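You operate a simulated robot arm through the tools that you are given. There is no shell and no other tool. Be economical: measure what you need, move in short steps, check, and stop when the job is done.

You are at the controls of a simulated robot arm. One attempt, no reset.

## Task
Roll tube three at the torque that the chart gives.
Fine: the display holds its bore and the expander is down on the mandrel. Set the dial, switch the isolator on, press the roll button with hands outside the yellow line, switch off once the lamp is out, then lift the expander and park it.

Only the result counts: the job must be done as asked and must still hold three seconds after the hand-in. Knocking over, shifting, dropping, spilling or breaking anything else fails it.

## Robot
A 7-joint arm with a two-finger parallel gripper, fixed in place. Base frame: the origin is at the foot of the arm, x ahead of it, y to its left, z up. Readings come in mm, degrees, newtons and seconds.
With the tool pointing down near the work surface it reaches from about 300 to 700 mm from the base axis. Its first joint turns from -66.0 to 66.0 degrees. Payload 1.57 kg.
The TCP is the grasp point between the finger pads, 30 mm short of the fingertips. In the tool frame z runs along the fingers and y along their closing line. The gripper opens to 110 mm. The fingers are 24 mm wide and 12 mm thick; the gripper's body (48 by 112 mm) begins 78 mm behind the TCP.
Orientation is told as [roll, pitch, yaw] about the base's x, y, z axes, in that order, counted from this pose: with the fingers straight down and closing along the base's y, the tool's x points along the base's -x, its y along +y and its z along -z.

## Interface
- The arm moves only by the tool drive_tool. Its arguments are lists of equal length, an entry for each row: "delta_pos": the shift along the tool's x, y, z in mm, a list of three; "angular": the turn, a rotation vector about the tool's x, y, z in degrees, a list of three; "hand": the closure, from 0 (fully open) to 1 (shut). In form: {"delta_pos": [[x, y, z], ...], "angular": [[ax, ay, az], ...], "hand": [hand, ...]}. A call has 1 to 20 rows; each row shifts and turns the commanded pose from where the row before left it, along the tool's axes as they then stand. A row lasts 0.2 s, in which the tool goes at most 50 mm and 8.6 degrees; a call with a longer step from one row to the next is refused whole, and so is a gripper value outside its range. Where a pose cannot be reached the arm comes as near as it can. A force on the tool above 90 N (or 10 N above the force at the start of the call, whichever is more), or a blocked arm, ends the call early, and 0.2 s more pass. Each finger travels about 108 mm/s and halts on what it meets, pressing with about 42 N; the grip force reading is that of the motor and also rises with nothing between the fingers. The clock runs only during rows and for 0.2 s after the last one: add rows that do not move to give the fingers time. It gives the time, the measured TCP pose, the force on the tool (base axes), the opening and the grip force at its end, in the units of the frame above (readings bear some noise), with the torque about the TCP (base axes, N m) and any sound that the robot's microphone picked up.
- Cameras (640 x 400 px; columns grow to the right, rows downward): "scene" is fixed at [157.4, -373.4, 1410.9]; the picture's right is [0.85, -0.53, 0.00], its down [-0.30, -0.47, -0.83] and it looks along [0.44, 0.70, -0.56] (base axes); focal length 235 px, centre (320, 200). "wrist" rides on the gripper at [70, 16, -141] in the tool frame; the picture's right is [-0.23, 0.97, 0.00], its down [-0.86, -0.20, -0.48] and it looks along [-0.47, -0.11, 0.88] (tool axes); focal length 222 px, centre (320, 200). There is no depth. A picture from a camera that has moved, and an enlarged one, comes with that camera's place and axes in the base frame and with its lens. The place of the scene camera against the robot may be out by one fixed shift of up to 18 mm in any direction.
- capture(camera): a new picture of that camera. It takes no simulated time.
- zoom(camera, box): a new picture of the part [left, top, right, bottom] of that camera's present view, enlarged. It takes no simulated time.
- hand_in(): hands the job in; it is judged then, once.

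Work in short steps. Places have to be worked out from the pictures, the camera data and where the tool is seen: move nearer, look again, correct. Check each grasp and each placing, and mend what went wrong. You have 120 turns and 64 pictures in all, those below and enlarged ones among them. Open the gripper and draw the arm clear of the work before you hand the job in, unless the task says otherwise; then end with one line.

The tools are called after "Request:" as name(argument=value, ...) on one line, values as JSON. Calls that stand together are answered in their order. drive_tool: Moves the arm, as the interface text tells. Its arguments: {"type":"object","properties":{"delta_pos":{"type":"array"},"angular":{"type":"array"},"hand":{"type":"array"}},"required":["delta_pos","angular","hand"]} The other tools are called the same way: capture (camera) takes a picture; zoom (camera, box) takes an enlarged picture of a part of a camera's view; hand_in () hands the job in.

At the start:

```text
time: 0.0
position: [360.8, 1.2, 1285.8]
tool_rot: [0.0, 0.1, 0.0]
wrist_force: [-1.0, -0.8, 0.1]
wrist_torque: [0.01, 0.0, 0.0]
grip_width: 110.0
grip_force: 0.0
```

scene: 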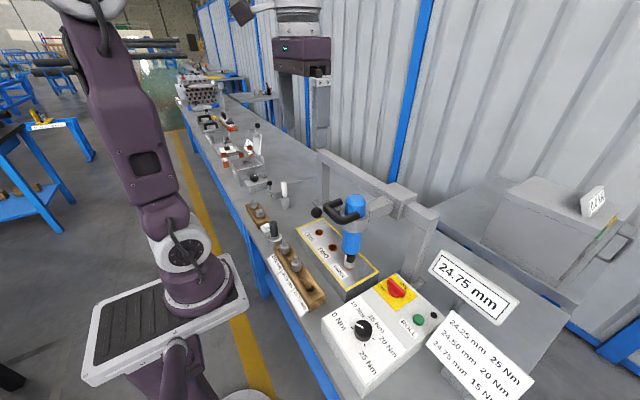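
wrist: 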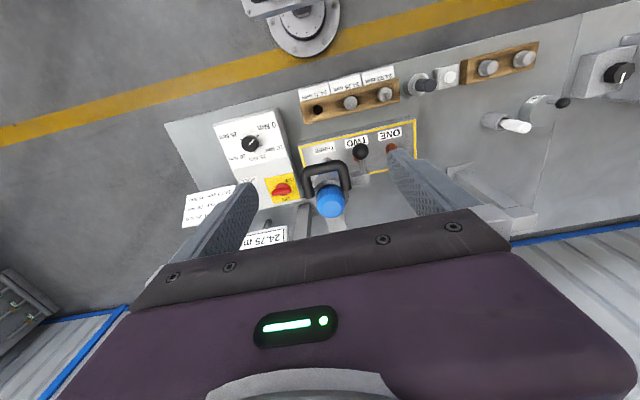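

The scene shows a control box with a dial, isolator and roll button, a chart, the expander, and the tube block. I'll zoom in to read the labels.

Request:
zoom(camera="scene", box=[300, 240, 540, 400])

Request:
zoom(camera="scene", box=[230, 140, 450, 300])

Request:
zoom(camera="wrist", box=[180, 40, 440, 250])

```text
2.50 times, centred on (420, 320) of scene
camera zoom: at [157.4, -373.4, 1410.9], right [0.85, -0.53, 0.0], down [-0.3, -0.47, -0.83], along [0.44, 0.7, -0.56], focal length 588 px, centre (70, -100)
```

zoom: 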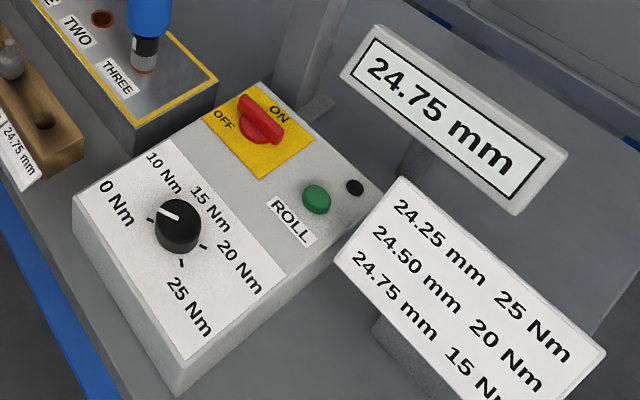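

```text
2.50 times, centred on (340, 220) of scene
camera zoom: at [157.4, -373.4, 1410.9], right [0.85, -0.53, 0.0], down [-0.3, -0.47, -0.83], along [0.44, 0.7, -0.56], focal length 588 px, centre (270, 150)
```

zoom: 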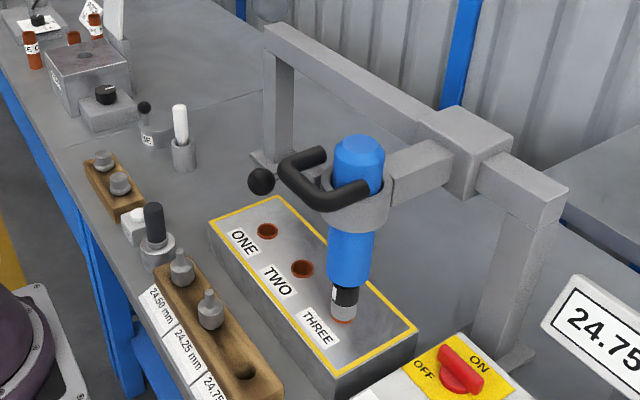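

```text
1.90 times, centred on (310, 145) of wrist
camera zoom: at [290.7, 17.7, 1427.4], right [0.23, 0.97, 0.0], down [0.86, -0.2, 0.48], along [0.47, -0.11, -0.88], focal length 423 px, centre (339, 305)
```

zoom: 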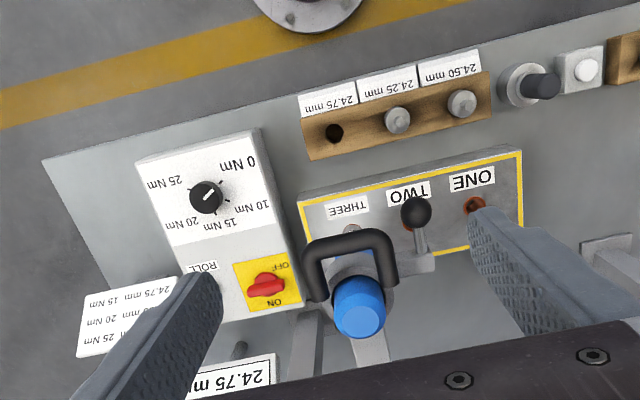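

The chart reads 24.75 → 15 Nm. I'll look for the park place and the lever details.

Request:
zoom(camera="scene", box=[220, 130, 310, 215])

Request:
zoom(camera="scene", box=[300, 180, 400, 290])

Request:
zoom(camera="wrist", box=[400, 20, 640, 180])

Request:
zoom(camera="scene", box=[330, 280, 440, 370])

```text
4.71 times, centred on (265, 172) of scene
camera zoom: at [157.4, -373.4, 1410.9], right [0.85, -0.53, 0.0], down [-0.3, -0.47, -0.83], along [0.44, 0.7, -0.56], focal length 1107 px, centre (579, 329)
```

zoom: 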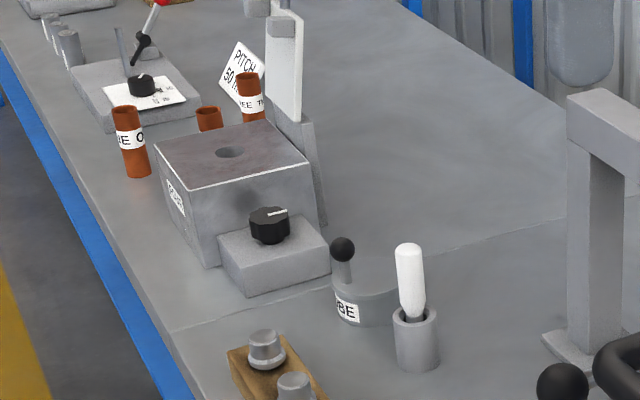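

```text
3.64 times, centred on (350, 235) of scene
camera zoom: at [157.4, -373.4, 1410.9], right [0.85, -0.53, 0.0], down [-0.3, -0.47, -0.83], along [0.44, 0.7, -0.56], focal length 856 px, centre (211, 73)
```

zoom: 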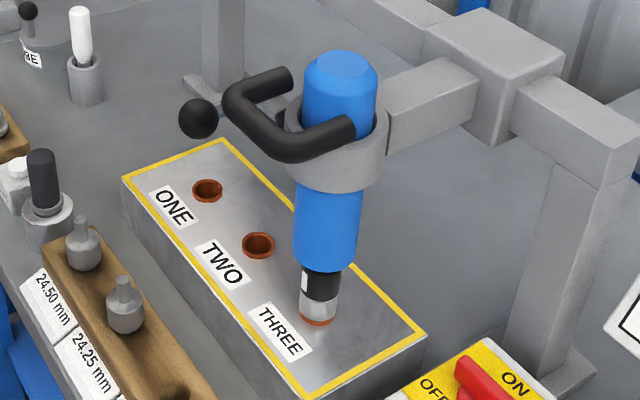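

```text
2.50 times, centred on (520, 100) of wrist
camera zoom: at [290.7, 17.7, 1427.4], right [0.23, 0.97, 0.0], down [0.86, -0.2, 0.48], along [0.47, -0.11, -0.88], focal length 555 px, centre (-180, 450)
```

zoom: 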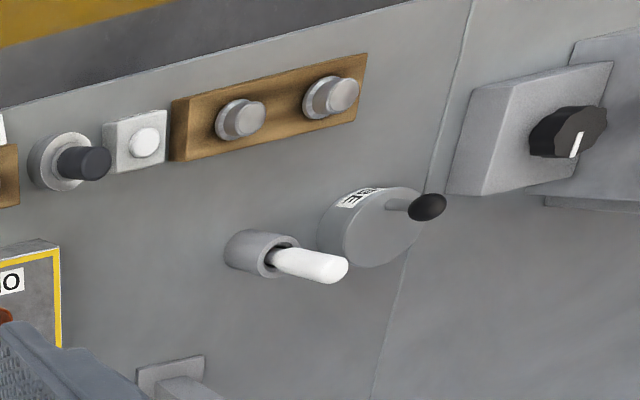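

```text
4.44 times, centred on (385, 325) of scene
camera zoom: at [157.4, -373.4, 1410.9], right [0.85, -0.53, 0.0], down [-0.3, -0.47, -0.83], along [0.44, 0.7, -0.56], focal length 1046 px, centre (31, -356)
```

zoom: 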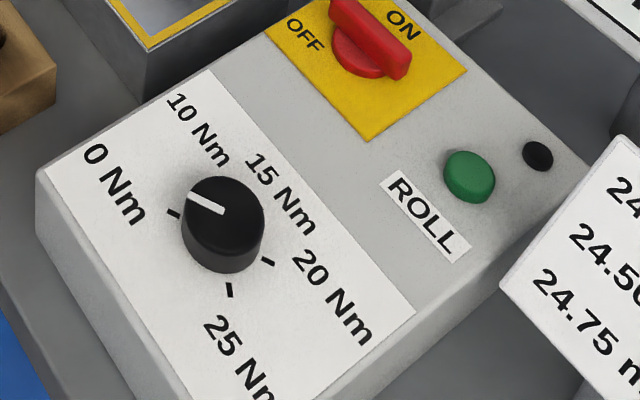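

I place the dial near (390,-188,863) and the expander top near (480,-9,1090). I'll move the wrist camera over the control panel.

Request:
drive_tool(delta_pos=[[4, -22, 36], [4, -22, 36], [4, -22, 36], [4, -22, 36], [4, -22, 36], [4, -22, 36], [4, -22, 36], [3, -22, 34]], angular=[[0, 0, 0], [0, 0, 0], [0, 0, 0], [0, 0, 0], [0, 0, 0], [0, 0, 0], [0, 0, 0], [0, 0, 0]], hand=[0.3, 0.3, 0.3, 0.3, 0.3, 0.3, 0.3, 0.3])

Request:
capture(camera="wrist")

```text
time: 1.8
position: [327.3, -174.1, 997.7]
tool_rot: [0.0, 0.1, 0.0]
wrist_force: [0.3, 0.4, 0.0]
wrist_torque: [0.03, -0.01, 0.01]
grip_width: 77.0
grip_force: 0.1
```

```text
54 pictures are left
camera wrist: at [257.3, -158.3, 1140.7], right [0.23, 0.97, 0.0], down [0.86, -0.2, 0.48], along [0.47, -0.11, -0.88], focal length 222 px, centre (320, 200)
```

wrist: 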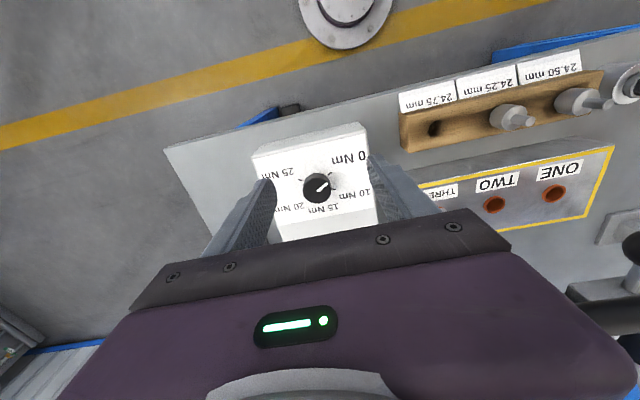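

The dial is in view, so I'll zoom in on its pointer and ticks.

Request:
zoom(camera="wrist", box=[250, 120, 390, 240])

```text
3.33 times, centred on (320, 180) of wrist
camera zoom: at [257.3, -158.3, 1140.7], right [0.23, 0.97, 0.0], down [0.86, -0.2, 0.48], along [0.47, -0.11, -0.88], focal length 740 px, centre (320, 267)
```

zoom: 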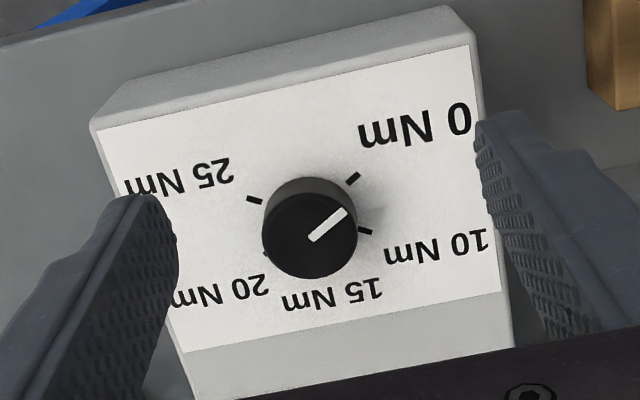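

The pointer is at 0 (−120° from the top) and the 15 Nm tick is straight up (+x), so the knob has to turn 120° clockwise. I'll move above the dial to refine its position.

Request:
drive_tool(delta_pos=[[-18, -5, 22], [-19, -5, 23], [-20, -5, 23], [0, 0, 0]], angular=[[0, 0, 0], [0, 0, 0], [0, 0, 0], [0, 0, 0]], hand=[0.3, 0.3, 0.3, 0.3])

Request:
capture(camera="wrist")

```text
time: 2.8
position: [384.9, -189.4, 931.6]
tool_rot: [0.1, -0.1, 0.0]
wrist_force: [0.7, 1.1, -1.0]
wrist_torque: [-0.02, 0.0, 0.02]
grip_width: 76.9
grip_force: 0.0
```

```text
52 pictures are left
camera wrist: at [313.8, -173.6, 1073.8], right [0.23, 0.97, 0.0], down [0.85, -0.2, 0.48], along [0.47, -0.11, -0.88], focal length 222 px, centre (320, 200)
```

wrist: 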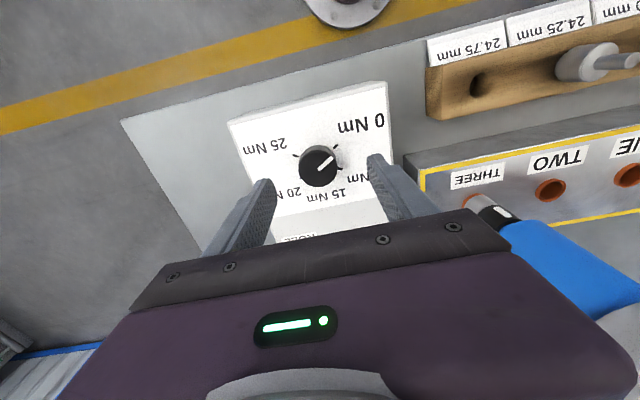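

I'll zoom in to measure the knob centre more exactly.

Request:
zoom(camera="wrist", box=[270, 130, 370, 210])

```text
5.00 times, centred on (320, 170) of wrist
camera zoom: at [313.8, -173.6, 1073.8], right [0.23, 0.97, 0.0], down [0.85, -0.2, 0.48], along [0.47, -0.11, -0.88], focal length 1111 px, centre (320, 350)
```

zoom: 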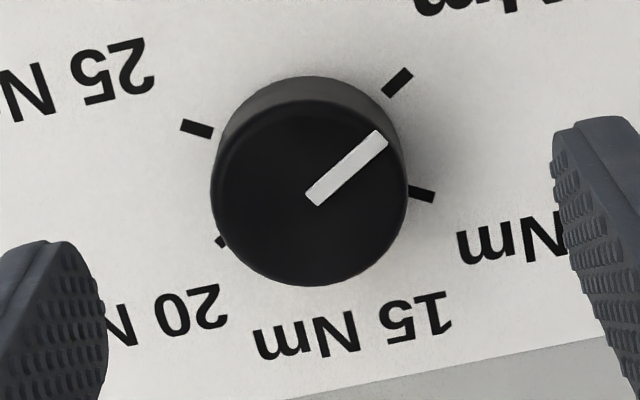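

I put the knob at about (391.5,-194), top z≈862 and diameter 41 mm. I'll centre over it and yaw +60°, ready for the 120° clockwise turn.

Request:
drive_tool(delta_pos=[[-6.6, -4.6, 0], [0, 0, 0], [0, 0, 0], [0, 0, 0], [0, 0, 0], [0, 0, 0], [0, 0, 0], [0, 0, 0], [0, 0, 10], [0, 0, 10], [0, 0, 0]], angular=[[0, 0, 0], [0, 0, -8.5], [0, 0, -8.5], [0, 0, -8.5], [0, 0, -8.5], [0, 0, -8.5], [0, 0, -8.5], [0, 0, -8.5], [0, 0, 0], [0, 0, 0], [0, 0, 0]], hand=[0.3, 0.3, 0.3, 0.3, 0.3, 0.3, 0.3, 0.3, 0.3, 0.3, 0.3])

Request:
capture(camera="wrist")

```text
time: 5.2
position: [393.4, -192.7, 910.4]
tool_rot: [0.0, -0.1, 59.5]
wrist_force: [-0.1, -0.3, 0.5]
wrist_torque: [0.0, -0.01, 0.0]
grip_width: 77.2
grip_force: 0.1
```

```text
50 pictures are left
camera wrist: at [343.2, -244.2, 1052.4], right [-0.72, 0.69, 0.0], down [0.61, 0.64, 0.48], along [0.33, 0.35, -0.88], focal length 222 px, centre (320, 200)
```

wrist: 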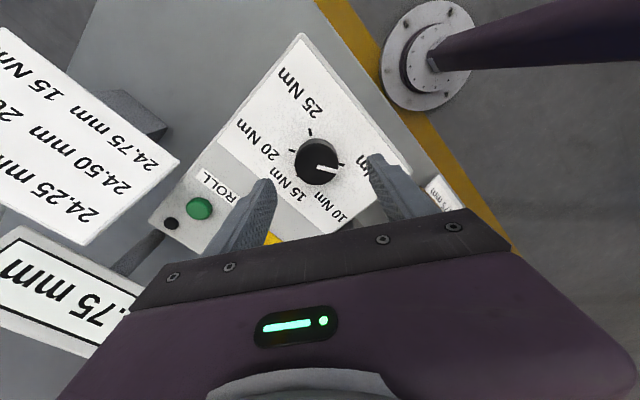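

I'll zoom in on the knob from this new angle to triangulate it.

Request:
zoom(camera="wrist", box=[270, 120, 370, 200])

```text
5.00 times, centred on (320, 160) of wrist
camera zoom: at [343.2, -244.2, 1052.4], right [-0.72, 0.69, 0.0], down [0.61, 0.64, 0.48], along [0.33, 0.35, -0.88], focal length 1111 px, centre (320, 400)
```

zoom: 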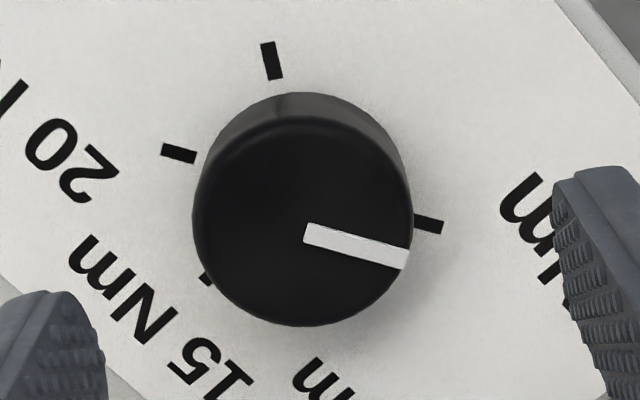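

The new triangulation gives the knob at (394,-195) with its top at z≈854. I'll shift (2,-3.4) in the tool frame, descend to TCP z≈870, and check before closing.

Request:
drive_tool(delta_pos=[[2, -3.4, 0], [0, 0, 10], [0, 0, 10], [0, 0, 10], [0, 0, 10], [0, 0, 0]], angular=[[0, 0, 0], [0, 0, 0], [0, 0, 0], [0, 0, 0], [0, 0, 0], [0, 0, 0]], hand=[0.3, 0.3, 0.3, 0.3, 0.3, 0.3])

Request:
capture(camera="wrist")

```text
time: 6.6
position: [393.5, -197.9, 871.8]
tool_rot: [0.0, 0.0, 59.5]
wrist_force: [0.0, -0.2, 0.7]
wrist_torque: [0.03, -0.02, -0.01]
grip_width: 77.1
grip_force: 0.0
```

```text
48 pictures are left
camera wrist: at [345.1, -249.6, 1013.6], right [-0.72, 0.69, 0.0], down [0.61, 0.64, 0.48], along [0.33, 0.35, -0.88], focal length 222 px, centre (320, 200)
```

wrist: 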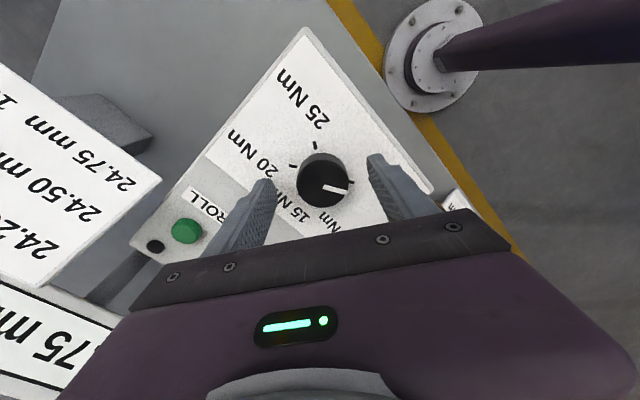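

The knob is centred along the closing line. I'll zoom to check the offset across the fingers.

Request:
zoom(camera="wrist", box=[260, 130, 380, 226])

```text
4.17 times, centred on (320, 178) of wrist
camera zoom: at [345.1, -249.6, 1013.6], right [-0.72, 0.69, 0.0], down [0.61, 0.64, 0.48], along [0.33, 0.35, -0.88], focal length 926 px, centre (320, 292)
```

zoom: 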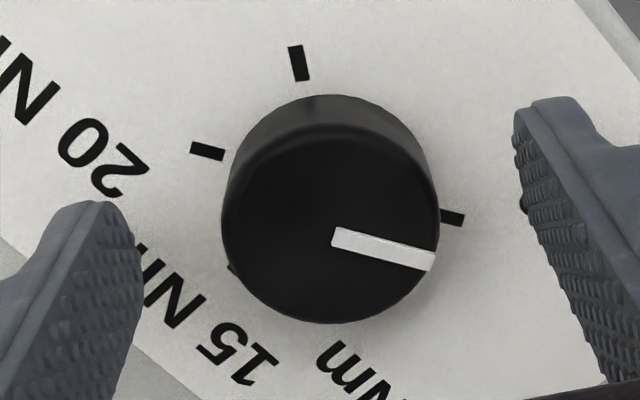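

The knob top is at (393.7,-195,854.7), well centred between the fingers. I'll close on it.

Request:
drive_tool(delta_pos=[[0, 0, 0], [0, 0, 0], [0, 0, 0], [0, 0, 0]], angular=[[0, 0, 0], [0, 0, 0], [0, 0, 0], [0, 0, 0]], hand=[0.55, 0.7, 0.7, 0.7])

```text
time: 7.6
position: [394.5, -197.2, 871.7]
tool_rot: [0.3, 0.0, 59.4]
wrist_force: [-13.1, 9.1, 0.9]
wrist_torque: [0.08, 0.18, 0.05]
grip_width: 41.7
grip_force: 45.3
```

Gripped at 41.7 mm with a slight side force, so I'll ease 1 mm along tool y and turn clockwise by 60° first.

Request:
drive_tool(delta_pos=[[0, 1, 0], [0, 0, 0], [0, 0, 0], [0, 0, 0], [0, 0, 0], [0, 0, 0], [0, 0, 0], [0, 0, 0], [0, 0, 0]], angular=[[0, 0, 0], [0, 0, 8.5], [0, 0, 8.5], [0, 0, 8.5], [0, 0, 8.5], [0, 0, 8.5], [0, 0, 8.5], [0, 0, 8.5], [0, 0, 0]], hand=[0.7, 0.7, 0.7, 0.7, 0.7, 0.7, 0.7, 0.7, 0.7])

Request:
zoom(camera="wrist", box=[260, 120, 380, 216])

```text
time: 9.6
position: [392.5, -194.8, 872.0]
tool_rot: [0.2, 0.2, -0.1]
wrist_force: [-12.2, 42.5, 34.1]
wrist_torque: [1.19, 0.19, 0.06]
grip_width: 41.7
grip_force: 45.0
```

```text
4.17 times, centred on (320, 168) of wrist
camera zoom: at [322.9, -179.1, 1013.6], right [0.23, 0.97, 0.0], down [0.86, -0.2, 0.47], along [0.46, -0.11, -0.88], focal length 926 px, centre (320, 333)
```

zoom: 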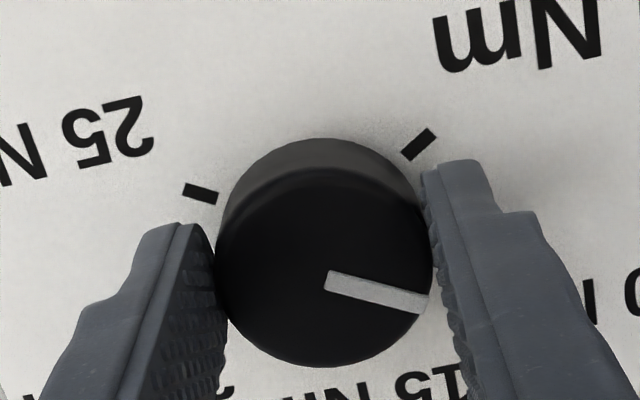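

The knob turned with the fingers, but a 42 N side load along y has built up. I'll try a small relief shift and watch its sign.

Request:
drive_tool(delta_pos=[[0, 1, 0], [0, 0, 0]], angular=[[0, 0, 0], [0, 0, 0]], hand=[0.7, 0.7])

```text
time: 10.2
position: [392.5, -195.3, 871.2]
tool_rot: [0.1, 0.2, 0.1]
wrist_force: [-7.9, 43.2, 33.0]
wrist_torque: [1.14, 0.42, 0.11]
grip_width: 41.6
grip_force: 44.9
```

No change, so I'll release, let the arm settle, and re-grip here for the second 60°.

Request:
drive_tool(delta_pos=[[0, 0, 0], [0, 0, 0], [0, 0, 0]], angular=[[0, 0, 0], [0, 0, 0], [0, 0, 0]], hand=[0.45, 0.45, 0.45])

Request:
zoom(camera="wrist", box=[260, 120, 380, 216])

```text
time: 11.0
position: [394.5, -197.5, 870.7]
tool_rot: [0.0, 0.0, 0.0]
wrist_force: [0.5, 1.2, 0.5]
wrist_torque: [-0.02, 0.03, 0.02]
grip_width: 60.5
grip_force: 0.1
```

```text
4.17 times, centred on (320, 168) of wrist
camera zoom: at [323.5, -181.1, 1012.9], right [0.23, 0.97, 0.0], down [0.85, -0.2, 0.48], along [0.47, -0.11, -0.88], focal length 926 px, centre (320, 333)
```

zoom: 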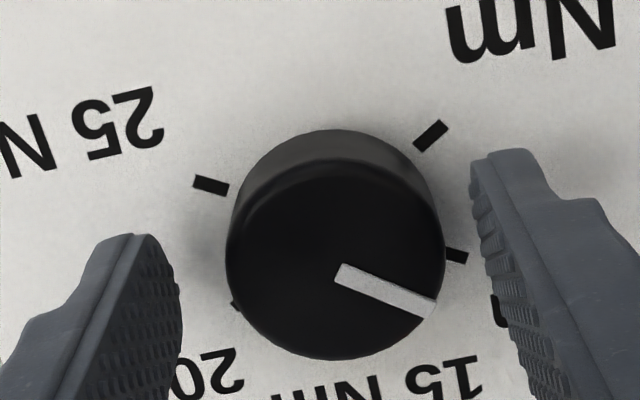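

Gripping pulled the TCP to (392.5,-195), so I'll shift there. Then I re-grip and turn another 55° clockwise, since the pointer is now at about −55°.

Request:
drive_tool(delta_pos=[[1.0, 2.3, 0], [0, 0, 0], [0, 0, 0], [0, 0, 0], [0, 0, 0]], angular=[[0, 0, 0], [0, 0, 0], [0, 0, 0], [0, 0, 0], [0, 0, 0]], hand=[0.45, 0.6, 0.7, 0.7, 0.7])

Request:
drive_tool(delta_pos=[[0, 0, 0], [0, 0, 0], [0, 0, 0], [0, 0, 0], [0, 0, 0], [0, 0, 0], [0, 0, 0], [0, 0, 0]], angular=[[0, 0, 8], [0, 0, 8], [0, 0, 8], [0, 0, 8], [0, 0, 8], [0, 0, 8], [0, 0, 8], [0, 0, 0]], hand=[0.7, 0.7, 0.7, 0.7, 0.7, 0.7, 0.7, 0.7])

Request:
zoom(camera="wrist", box=[260, 120, 380, 216])

```text
time: 12.2
position: [393.6, -195.0, 870.7]
tool_rot: [0.0, 0.0, 0.0]
wrist_force: [-0.8, 3.3, 0.3]
wrist_torque: [-0.24, 0.02, 0.03]
grip_width: 41.1
grip_force: 44.7
```

```text
time: 14.0
position: [392.8, -193.3, 871.3]
tool_rot: [0.1, 0.1, -56.1]
wrist_force: [13.9, 17.1, -28.9]
wrist_torque: [-0.18, -0.21, 0.04]
grip_width: 41.4
grip_force: 45.7
```

```text
4.17 times, centred on (320, 168) of wrist
camera zoom: at [368.0, -126.5, 1013.4], right [0.93, 0.36, 0.0], down [0.31, -0.82, 0.48], along [0.17, -0.45, -0.88], focal length 926 px, centre (320, 333)
```

zoom: 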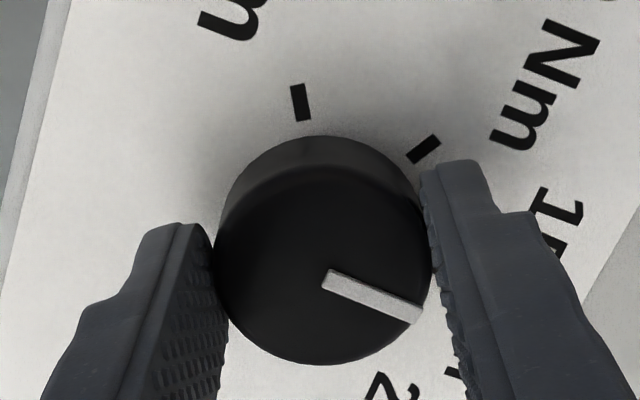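

The pointer now works out to straight up (+x, within about 1°), which is the 15 Nm tick. I'll release, rise, and verify.

Request:
drive_tool(delta_pos=[[0, 0, 0], [0, 0, 0], [0, 0, -20], [0, 0, -30], [0, 0, -30], [0, 0, -30], [0, 0, 0]], angular=[[0, 0, 0], [0, 0, 0], [0, 0, 0], [0, 0, 0], [0, 0, 0], [0, 0, 0], [0, 0, 0]], hand=[0.4, 0.3, 0.3, 0.3, 0.3, 0.3, 0.3])

Request:
capture(camera="wrist")

Request:
zoom(camera="wrist", box=[250, 90, 390, 202])

```text
time: 15.6
position: [393.5, -197.2, 979.5]
tool_rot: [0.0, 0.0, -56.1]
wrist_force: [-0.6, -0.7, -0.5]
wrist_torque: [-0.01, -0.03, -0.02]
grip_width: 77.0
grip_force: 0.1
```

```text
43 pictures are left
camera wrist: at [367.7, -128.9, 1122.1], right [0.93, 0.36, 0.0], down [0.31, -0.82, 0.48], along [0.17, -0.45, -0.88], focal length 222 px, centre (320, 200)
```

wrist: 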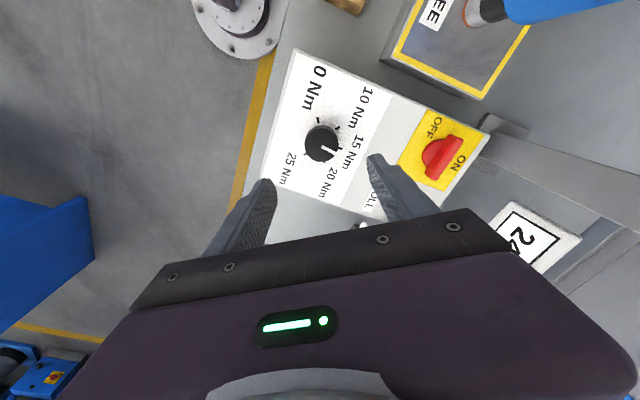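

```text
3.57 times, centred on (320, 146) of wrist
camera zoom: at [367.7, -128.9, 1122.1], right [0.93, 0.36, 0.0], down [0.31, -0.82, 0.48], along [0.17, -0.45, -0.88], focal length 793 px, centre (320, 393)
```

zoom: 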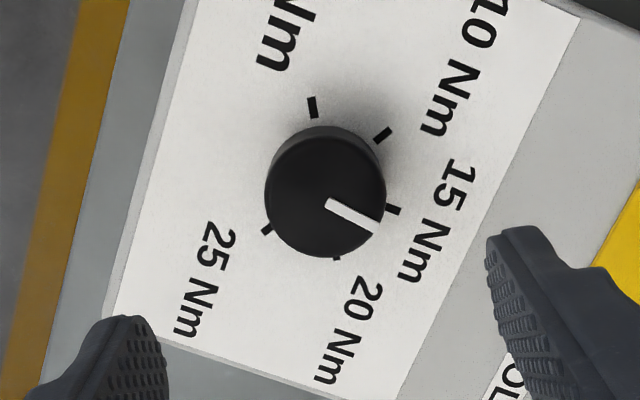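

The dial pointer lines up with the 15 Nm tick. Next I'll look at the isolator.

Request:
zoom(camera="wrist", box=[380, 80, 540, 208])

Request:
zoom(camera="scene", box=[360, 250, 460, 340])

```text
3.12 times, centred on (460, 144) of wrist
camera zoom: at [367.7, -128.9, 1122.1], right [0.93, 0.36, 0.0], down [0.31, -0.82, 0.48], along [0.17, -0.45, -0.88], focal length 694 px, centre (-118, 375)
```

zoom: 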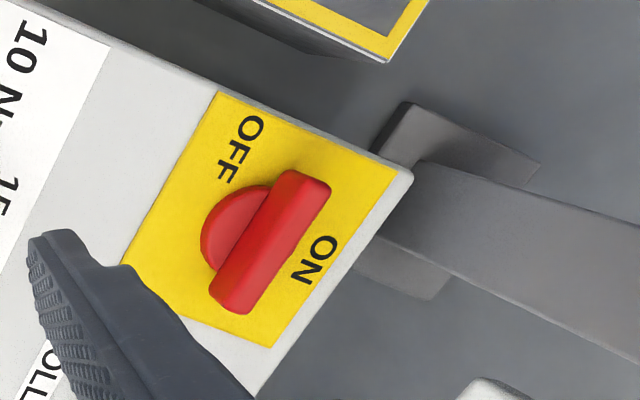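

```text
4.44 times, centred on (410, 295) of scene
camera zoom: at [157.4, -373.4, 1410.9], right [0.85, -0.53, 0.0], down [-0.3, -0.47, -0.83], along [0.44, 0.7, -0.56], focal length 1046 px, centre (-80, -222)
```

zoom: 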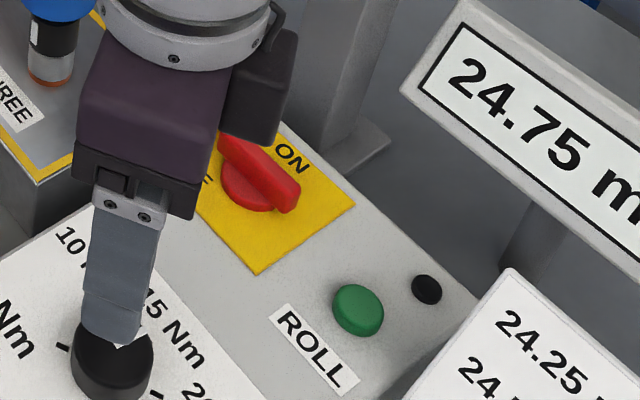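

The handle lies along y (OFF) and ON is at the top (+x), so it needs a quarter turn clockwise. I'll yaw the gripper to +90° while still over the dial.

Request:
drive_tool(delta_pos=[[0, 0, 0], [0, 0, 0], [0, 0, 0], [0, 0, 0], [0, 0, 0], [0, 0, 0], [0, 0, 0], [0, 0, 0], [0, 0, 0], [0, 0, 0], [0, 0, 0], [0, 0, 0], [0, 0, 0], [0, 0, 0], [0, 0, 0], [0, 0, 0], [0, 0, 0], [0, 0, 0]], angular=[[0, 0, -8.55], [0, 0, -8.55], [0, 0, -8.55], [0, 0, -8.55], [0, 0, -8.55], [0, 0, -8.55], [0, 0, -8.55], [0, 0, -8.55], [0, 0, -8.55], [0, 0, -8.55], [0, 0, -8.55], [0, 0, -8.55], [0, 0, -8.55], [0, 0, -8.55], [0, 0, -8.55], [0, 0, -8.55], [0, 0, -8.55], [0, 0, 0]], hand=[0.3, 0.3, 0.3, 0.3, 0.3, 0.3, 0.3, 0.3, 0.3, 0.3, 0.3, 0.3, 0.3, 0.3, 0.3, 0.3, 0.3, 0.3])

```text
time: 19.4
position: [392.7, -194.2, 982.2]
tool_rot: [0.0, 0.0, 89.5]
wrist_force: [0.3, -0.8, -0.3]
wrist_torque: [0.02, -0.02, -0.04]
grip_width: 77.2
grip_force: 0.0
```

Yaw +90° was reached. I'll translate to above the isolator, near (540,-150).

Request:
drive_tool(delta_pos=[[-9, -30, 4], [-9, -30, 4], [-9, -30, 4], [-9, -30, 4], [-9, -27, 4], [0, 0, 0]], angular=[[0, 0, 0], [0, 0, 0], [0, 0, 0], [0, 0, 0], [0, 0, 0], [0, 0, 0]], hand=[0.3, 0.3, 0.3, 0.3, 0.3, 0.3])

Request:
capture(camera="wrist")

Request:
zoom(camera="wrist", box=[250, 110, 390, 222])

```text
time: 20.8
position: [541.4, -152.2, 962.6]
tool_rot: [0.0, 0.0, 89.2]
wrist_force: [1.0, -0.1, 0.2]
wrist_torque: [-0.03, -0.02, 0.02]
grip_width: 76.9
grip_force: 0.1
```

```text
39 pictures are left
camera wrist: at [523.3, -220.4, 1105.1], right [-0.97, 0.24, 0.0], down [0.21, 0.85, 0.48], along [0.11, 0.46, -0.88], focal length 222 px, centre (320, 200)
```

wrist: 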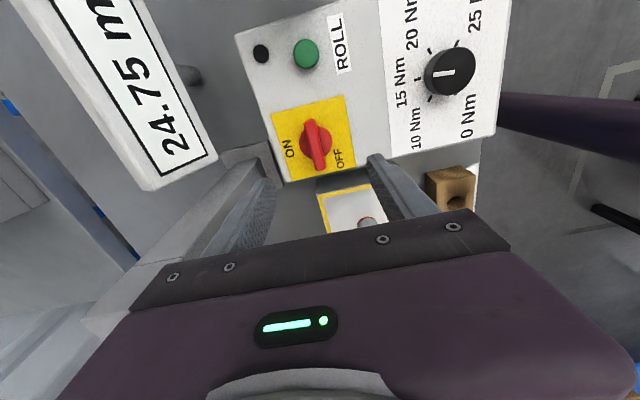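

```text
3.57 times, centred on (320, 166) of wrist
camera zoom: at [523.3, -220.4, 1105.1], right [-0.97, 0.24, 0.0], down [0.21, 0.85, 0.48], along [0.11, 0.46, -0.88], focal length 793 px, centre (320, 321)
```

zoom: 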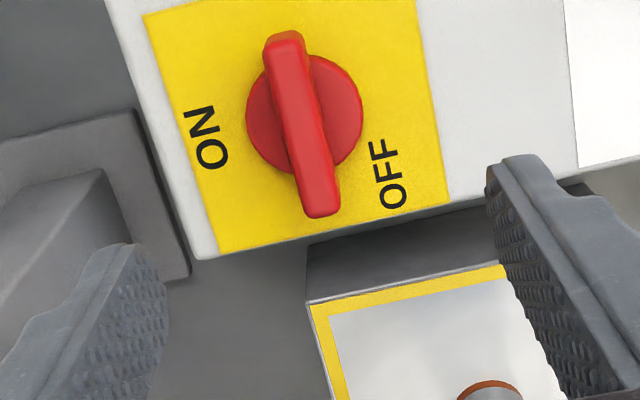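

The handle is centred near (543.5,-156) with its top at z≈853. I'll line up, lower to z≈900, and look again.

Request:
drive_tool(delta_pos=[[5, -2.5, 15], [0, 0, 25], [0, 0, 22], [0, 0, 0]], angular=[[0, 0, 0], [0, 0, 0], [0, 0, 0], [0, 0, 0]], hand=[0.4, 0.5, 0.5, 0.5])

Request:
zoom(camera="wrist", box=[240, 110, 400, 238])

```text
time: 21.8
position: [542.3, -154.4, 896.9]
tool_rot: [0.0, -0.1, 89.2]
wrist_force: [-0.8, 0.4, 0.8]
wrist_torque: [-0.01, 0.03, 0.01]
grip_width: 55.2
grip_force: 0.0
```

```text
3.12 times, centred on (320, 174) of wrist
camera zoom: at [525.4, -223.8, 1039.9], right [-0.97, 0.24, 0.0], down [0.21, 0.85, 0.48], along [0.11, 0.46, -0.88], focal length 694 px, centre (320, 281)
```

zoom: 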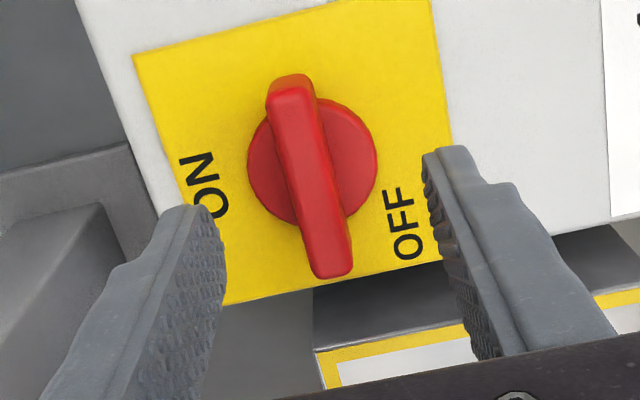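

I put the bar at (544,-157.5) with its top at about 850 and the disc top below it at about 838. I'll correct, descend to TCP z≈871, and close.

Request:
drive_tool(delta_pos=[[3.5, -2.7, 6], [0, 0, 10], [0, 0, 9.5], [0, 0, 0], [0, 0, 0]], angular=[[0, 0, 0], [0, 0, 0], [0, 0, 0], [0, 0, 0], [0, 0, 0]], hand=[0.5, 0.5, 0.5, 0.5, 0.5])

Request:
zoom(camera="wrist", box=[240, 110, 400, 238])

```text
time: 23.0
position: [546.1, -157.8, 874.0]
tool_rot: [-0.1, -0.1, 89.3]
wrist_force: [-1.1, 0.0, 0.4]
wrist_torque: [0.0, 0.01, 0.04]
grip_width: 54.9
grip_force: 0.0
```

```text
3.12 times, centred on (320, 174) of wrist
camera zoom: at [528.6, -227.3, 1016.2], right [-0.97, 0.24, 0.0], down [0.21, 0.85, 0.48], along [0.11, 0.46, -0.88], focal length 694 px, centre (320, 281)
```

zoom: 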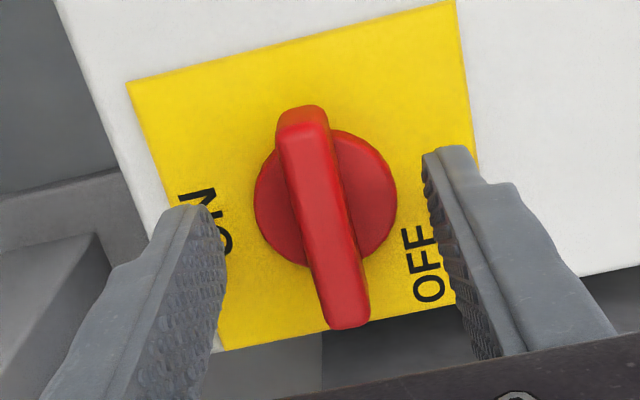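

The bar is centred between the fingers, so I'll close on it.

Request:
drive_tool(delta_pos=[[0, 0, 2], [0, 0, 0], [0, 0, 0], [0, 0, 0]], angular=[[0, 0, 0], [0, 0, 0], [0, 0, 0], [0, 0, 0]], hand=[0.7, 0.85, 0.95, 0.95])

```text
time: 24.0
position: [544.9, -158.5, 871.3]
tool_rot: [0.2, -0.1, 89.3]
wrist_force: [-15.6, 1.9, 2.0]
wrist_torque: [0.05, 0.11, 0.01]
grip_width: 12.8
grip_force: 29.3
```

Gripped at 12.8 mm. I'll turn clockwise 45° first and read the torque.

Request:
drive_tool(delta_pos=[[0, 1, 0], [0, 0, 0], [0, 0, 0], [0, 0, 0], [0, 0, 0], [0, 0, 0], [0, 0, 0]], angular=[[0, 0, 0], [0, 0, 8], [0, 0, 8], [0, 0, 8], [0, 0, 8], [0, 0, 8], [0, 0, 0]], hand=[0.95, 0.95, 0.95, 0.95, 0.95, 0.95, 0.95])

Request:
zoom(camera="wrist", box=[240, 110, 400, 238])

```text
time: 25.6
position: [545.0, -157.9, 872.0]
tool_rot: [0.1, 0.1, 49.3]
wrist_force: [-22.3, 14.0, -4.8]
wrist_torque: [0.15, 0.27, 0.08]
grip_width: 13.1
grip_force: 29.8
```

```text
3.12 times, centred on (320, 174) of wrist
camera zoom: at [485.5, -200.3, 1013.8], right [-0.59, 0.81, 0.0], down [0.71, 0.52, 0.48], along [0.38, 0.28, -0.88], focal length 694 px, centre (320, 281)
```

zoom: 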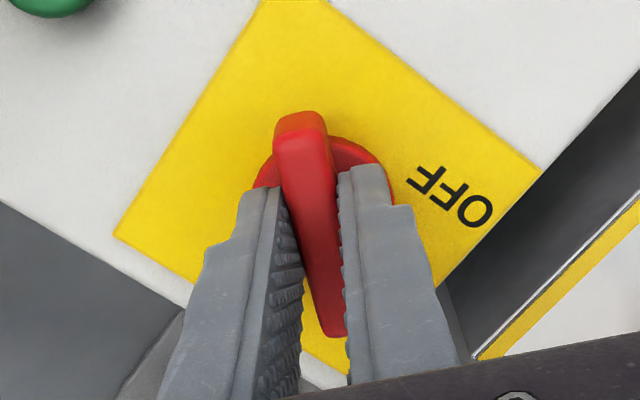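

The handle turns freely with the fingers. I'll continue to 90°.

Request:
drive_tool(delta_pos=[[0, 0, 0], [0, 0, 0], [0, 0, 0], [0, 0, 0], [0, 0, 0], [0, 0, 0], [0, 0, 0]], angular=[[0, 0, 8.4], [0, 0, 8.4], [0, 0, 8.4], [0, 0, 8.4], [0, 0, 8.4], [0, 0, 8.4], [0, 0, 0]], hand=[0.95, 0.95, 0.95, 0.95, 0.95, 0.95, 0.95])

Request:
zoom(camera="wrist", box=[220, 90, 420, 250])

Request:
zoom(camera="scene", box=[300, 180, 540, 400])

```text
time: 27.2
position: [542.5, -155.0, 872.3]
tool_rot: [0.1, 0.1, -1.0]
wrist_force: [-19.5, 40.5, 13.9]
wrist_torque: [0.41, 0.38, 0.77]
grip_width: 13.1
grip_force: 29.3
```

```text
2.50 times, centred on (320, 170) of wrist
camera zoom: at [473.8, -139.1, 1014.0], right [0.24, 0.97, 0.0], down [0.85, -0.22, 0.47], along [0.46, -0.11, -0.88], focal length 555 px, centre (320, 275)
```

zoom: 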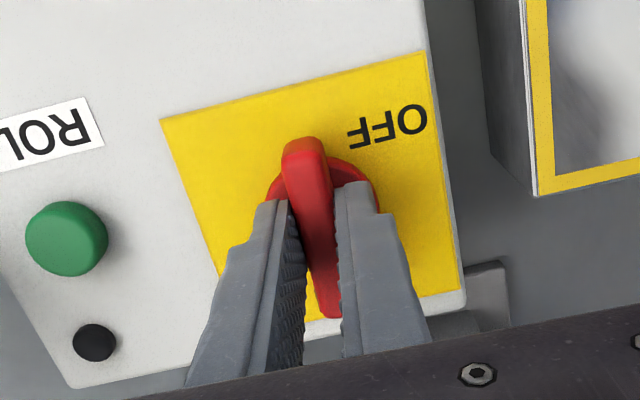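

```text
1.82 times, centred on (420, 290) of scene
camera zoom: at [156.7, -372.3, 1411.3], right [0.85, -0.53, 0.0], down [-0.3, -0.47, -0.83], along [0.44, 0.7, -0.56], focal length 428 px, centre (138, 36)
```

zoom: 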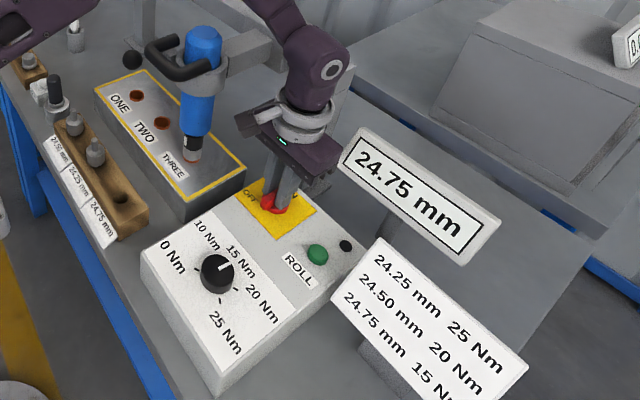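

The handle is along x and the torque rise suggests the stop was reached, so it is ON. I'll release and rise.

Request:
drive_tool(delta_pos=[[0, 0, 0], [0, 0, 0], [0, 0, -15], [0, 0, -30], [0, 0, -30], [0, 0, -20], [0, 0, 0]], angular=[[0, 0, 0], [0, 0, 0], [0, 0, 0], [0, 0, 0], [0, 0, 0], [0, 0, 0], [0, 0, 0]], hand=[0.7, 0.5, 0.5, 0.5, 0.5, 0.5, 0.5])

Request:
capture(camera="wrist")

Request:
zoom(camera="wrist", box=[220, 90, 420, 250])

```text
time: 28.8
position: [544.4, -160.8, 965.7]
tool_rot: [0.0, 0.0, -1.1]
wrist_force: [-1.1, 0.6, 0.3]
wrist_torque: [0.0, 0.04, 0.02]
grip_width: 55.0
grip_force: 0.0
```

```text
32 pictures are left
camera wrist: at [474.1, -142.0, 1107.9], right [0.24, 0.97, 0.0], down [0.85, -0.22, 0.48], along [0.46, -0.12, -0.88], focal length 222 px, centre (320, 200)
```

wrist: 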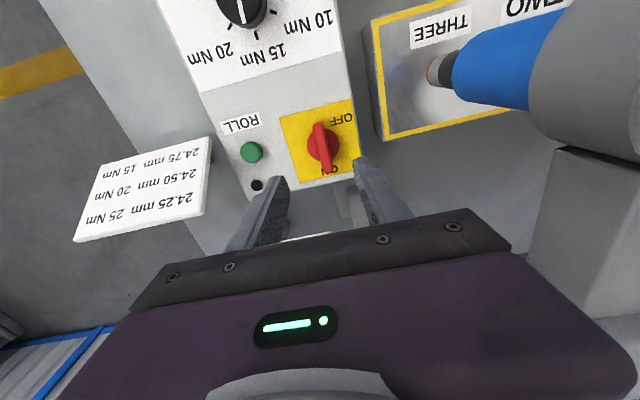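

```text
2.50 times, centred on (320, 170) of wrist
camera zoom: at [474.1, -142.0, 1107.9], right [0.24, 0.97, 0.0], down [0.85, -0.22, 0.48], along [0.46, -0.12, -0.88], focal length 555 px, centre (320, 275)
```

zoom: 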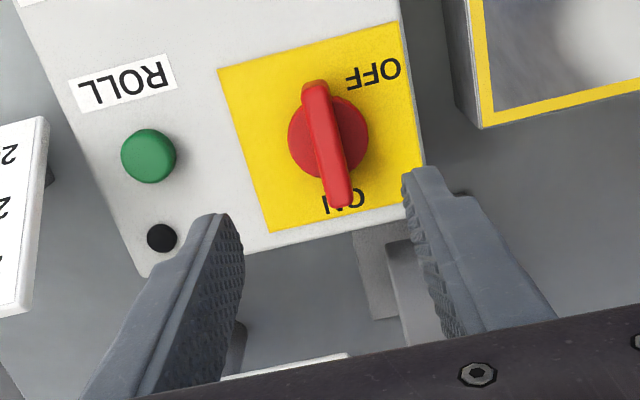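

The isolator is ON. The roll button is at about (528,-243), so I'll close the fingers and move above it at z≈910.

Request:
drive_tool(delta_pos=[[4, -21, 0], [4, -21, 0], [4, -21, 0], [4, -21, 0], [0, 0, 28], [0, 0, 27], [0, 0, 0]], angular=[[0, 0, 0], [0, 0, 0], [0, 0, 0], [0, 0, 0], [0, 0, 0], [0, 0, 0], [0, 0, 0]], hand=[0.7, 0.9, 1, 1, 1, 1, 1])

Request:
zoom(camera="wrist", box=[220, 90, 420, 250])

```text
time: 30.4
position: [526.4, -242.5, 912.9]
tool_rot: [-0.1, 0.0, -1.0]
wrist_force: [-0.7, 0.3, 0.1]
wrist_torque: [-0.01, 0.03, 0.0]
grip_width: 0.0
grip_force: 21.4
```

```text
2.50 times, centred on (320, 170) of wrist
camera zoom: at [456.9, -225.0, 1054.5], right [0.25, 0.97, 0.0], down [0.85, -0.22, 0.48], along [0.46, -0.12, -0.88], focal length 555 px, centre (320, 275)
```

zoom: 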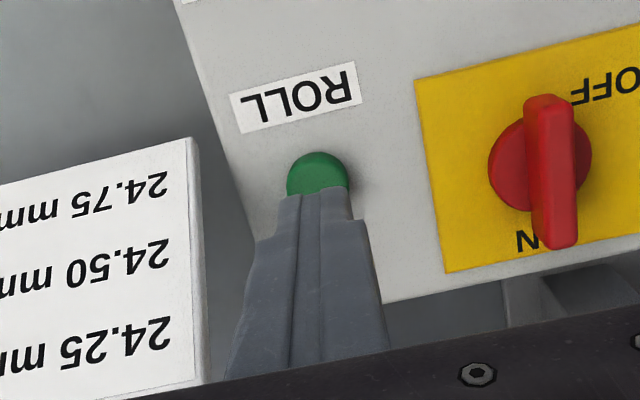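

The fingertip is above the button. I'll lower to just over it.

Request:
drive_tool(delta_pos=[[0, -1.7, 10], [0, 0, 10], [0, 0, 10], [0, 0, 0]], angular=[[0, 0, 0], [0, 0, 0], [0, 0, 0], [0, 0, 0]], hand=[1, 1, 1, 1])

Request:
drive_tool(delta_pos=[[0, 0, 2], [0, 0, 2], [0, 0, 1], [0, 0, 0]], angular=[[0, 0, 0], [0, 0, 0], [0, 0, 0], [0, 0, 0]], hand=[1, 1, 1, 1])

Request:
zoom(camera="wrist", box=[220, 90, 420, 250])

```text
time: 31.4
position: [526.3, -245.0, 883.7]
tool_rot: [-0.1, 0.0, -1.0]
wrist_force: [0.3, 0.7, -0.6]
wrist_torque: [0.03, 0.02, 0.06]
grip_width: 0.0
grip_force: 21.1
```

```text
time: 32.4
position: [526.7, -245.1, 877.6]
tool_rot: [0.0, 0.0, -1.2]
wrist_force: [0.0, -0.2, -0.4]
wrist_torque: [0.02, -0.03, -0.02]
grip_width: 0.2
grip_force: 21.5
```

```text
2.50 times, centred on (320, 170) of wrist
camera zoom: at [457.0, -227.0, 1019.3], right [0.25, 0.97, 0.0], down [0.85, -0.22, 0.48], along [0.46, -0.12, -0.88], focal length 555 px, centre (320, 275)
```

zoom: 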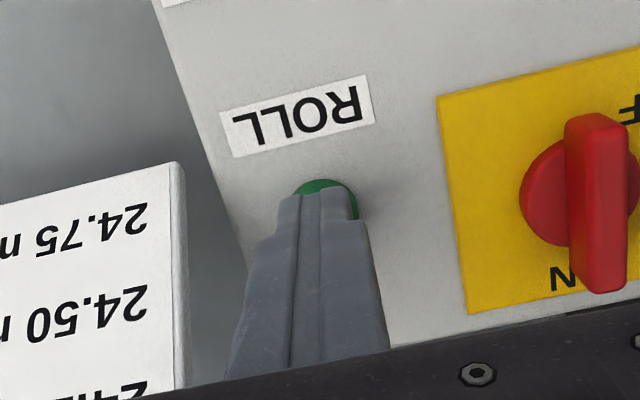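

The tip is over the button, which sits slightly right. I'll shift 2 mm and press down gradually.

Request:
drive_tool(delta_pos=[[0, 2, 1], [0, 0, 1.5], [0, 0, 1.5], [0, 0, 1], [0, 0, 0]], angular=[[0, 0, 0], [0, 0, 0], [0, 0, 0], [0, 0, 0], [0, 0, 0]], hand=[1, 1, 1, 1, 1])

```text
time: 33.6
position: [527.1, -243.3, 871.9]
tool_rot: [0.0, 0.0, -1.1]
wrist_force: [-0.2, 0.5, -0.5]
wrist_torque: [0.0, -0.01, 0.03]
grip_width: 0.0
grip_force: 21.3
```

No contact yet with the tip at z≈842. I'll continue in small steps.

Request:
drive_tool(delta_pos=[[0, 0, 1], [0, 0, 1], [0, 0, 1], [0, 0, 0]], angular=[[0, 0, 0], [0, 0, 0], [0, 0, 0], [0, 0, 0]], hand=[1, 1, 1, 1])

```text
time: 34.6
position: [525.5, -242.2, 870.6]
tool_rot: [0.0, 0.0, -1.0]
wrist_force: [-1.3, 0.5, 0.9]
wrist_torque: [0.0, 0.03, 0.02]
grip_width: 0.3
grip_force: 21.0
```

Request:
drive_tool(delta_pos=[[0, 0, 1], [0, 0, 1], [0, 0, 1], [0, 0, 0]], angular=[[0, 0, 0], [0, 0, 0], [0, 0, 0], [0, 0, 0]], hand=[1, 1, 1, 1])

Request:
zoom(camera="wrist", box=[220, 90, 420, 250])

```text
time: 35.6
position: [527.7, -241.0, 865.7]
tool_rot: [0.0, 0.0, -1.0]
wrist_force: [-0.5, -1.2, 2.5]
wrist_torque: [-0.03, -0.01, 0.03]
grip_width: 0.0
grip_force: 21.6
heard: click
```

```text
2.50 times, centred on (320, 170) of wrist
camera zoom: at [457.9, -224.2, 1008.8], right [0.24, 0.97, 0.0], down [0.85, -0.21, 0.48], along [0.46, -0.12, -0.88], focal length 555 px, centre (320, 275)
```

zoom: 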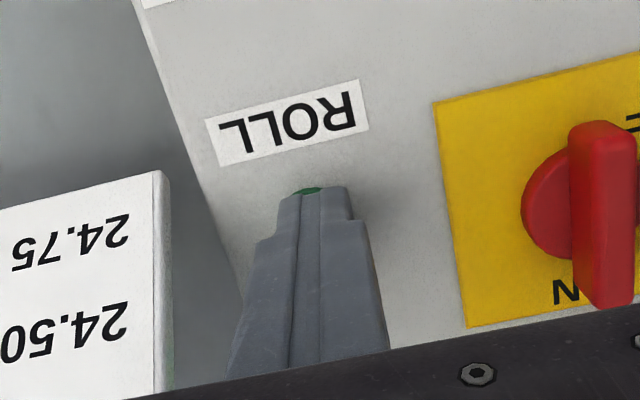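

A click was heard, so the button is pressed. I'll rise off it and look at the lamp.

Request:
drive_tool(delta_pos=[[0, 0, -20], [0, 0, -30], [0, 0, -30]], angular=[[0, 0, 0], [0, 0, 0], [0, 0, 0]], hand=[1, 1, 1])

Request:
zoom(camera="scene", box=[300, 180, 540, 400])

```text
time: 36.4
position: [527.0, -241.9, 947.0]
tool_rot: [0.0, 0.0, -1.2]
wrist_force: [0.1, -0.7, -0.6]
wrist_torque: [0.0, 0.01, 0.01]
grip_width: 0.0
grip_force: 21.1
```

```text
1.82 times, centred on (420, 290) of scene
camera zoom: at [157.4, -373.4, 1410.9], right [0.85, -0.53, 0.0], down [-0.3, -0.47, -0.83], along [0.44, 0.7, -0.56], focal length 428 px, centre (138, 36)
```

zoom: 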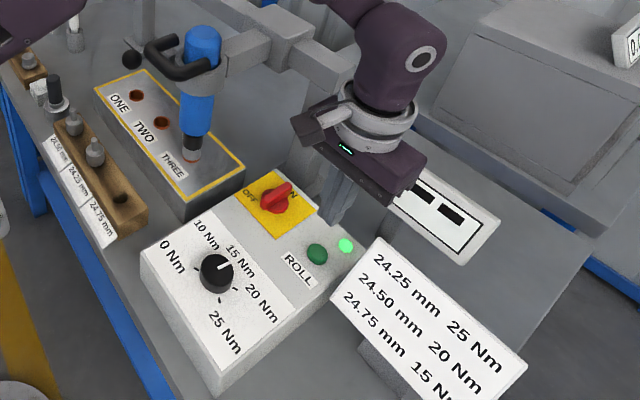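

The lamp is lit and the roll is running. I'll wait here, clear of the yellow line.

Request:
drive_tool(delta_pos=[[0, 0, 0], [0, 0, 0], [0, 0, 0], [0, 0, 0], [0, 0, 0], [0, 0, 0], [0, 0, 0], [0, 0, 0], [0, 0, 0], [0, 0, 0], [0, 0, 0], [0, 0, 0], [0, 0, 0], [0, 0, 0], [0, 0, 0], [0, 0, 0], [0, 0, 0], [0, 0, 0], [0, 0, 0], [0, 0, 0]], angular=[[0, 0, 0], [0, 0, 0], [0, 0, 0], [0, 0, 0], [0, 0, 0], [0, 0, 0], [0, 0, 0], [0, 0, 0], [0, 0, 0], [0, 0, 0], [0, 0, 0], [0, 0, 0], [0, 0, 0], [0, 0, 0], [0, 0, 0], [0, 0, 0], [0, 0, 0], [0, 0, 0], [0, 0, 0], [0, 0, 0]], hand=[1, 1, 1, 1, 1, 1, 1, 1, 1, 1, 1, 1, 1, 1, 1, 1, 1, 1, 1, 1])

Request:
zoom(camera="scene", box=[300, 180, 540, 400])

```text
time: 40.6
position: [527.1, -241.8, 947.1]
tool_rot: [0.0, -0.1, -1.2]
wrist_force: [-0.4, 0.1, 0.0]
wrist_torque: [0.0, 0.01, -0.01]
grip_width: 0.2
grip_force: 21.4
```

```text
1.82 times, centred on (420, 290) of scene
camera zoom: at [157.4, -373.4, 1410.9], right [0.85, -0.53, 0.0], down [-0.3, -0.47, -0.83], along [0.44, 0.7, -0.56], focal length 428 px, centre (138, 36)
```

zoom: 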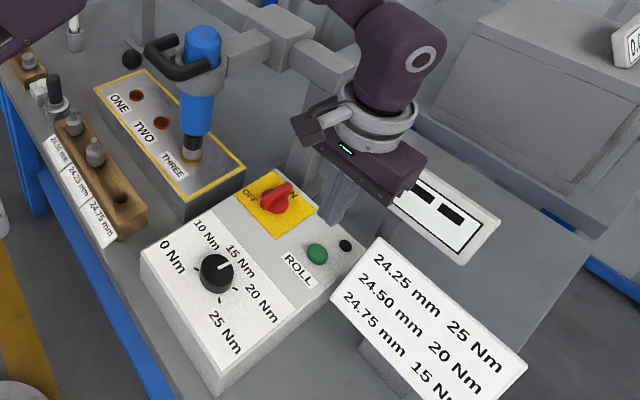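

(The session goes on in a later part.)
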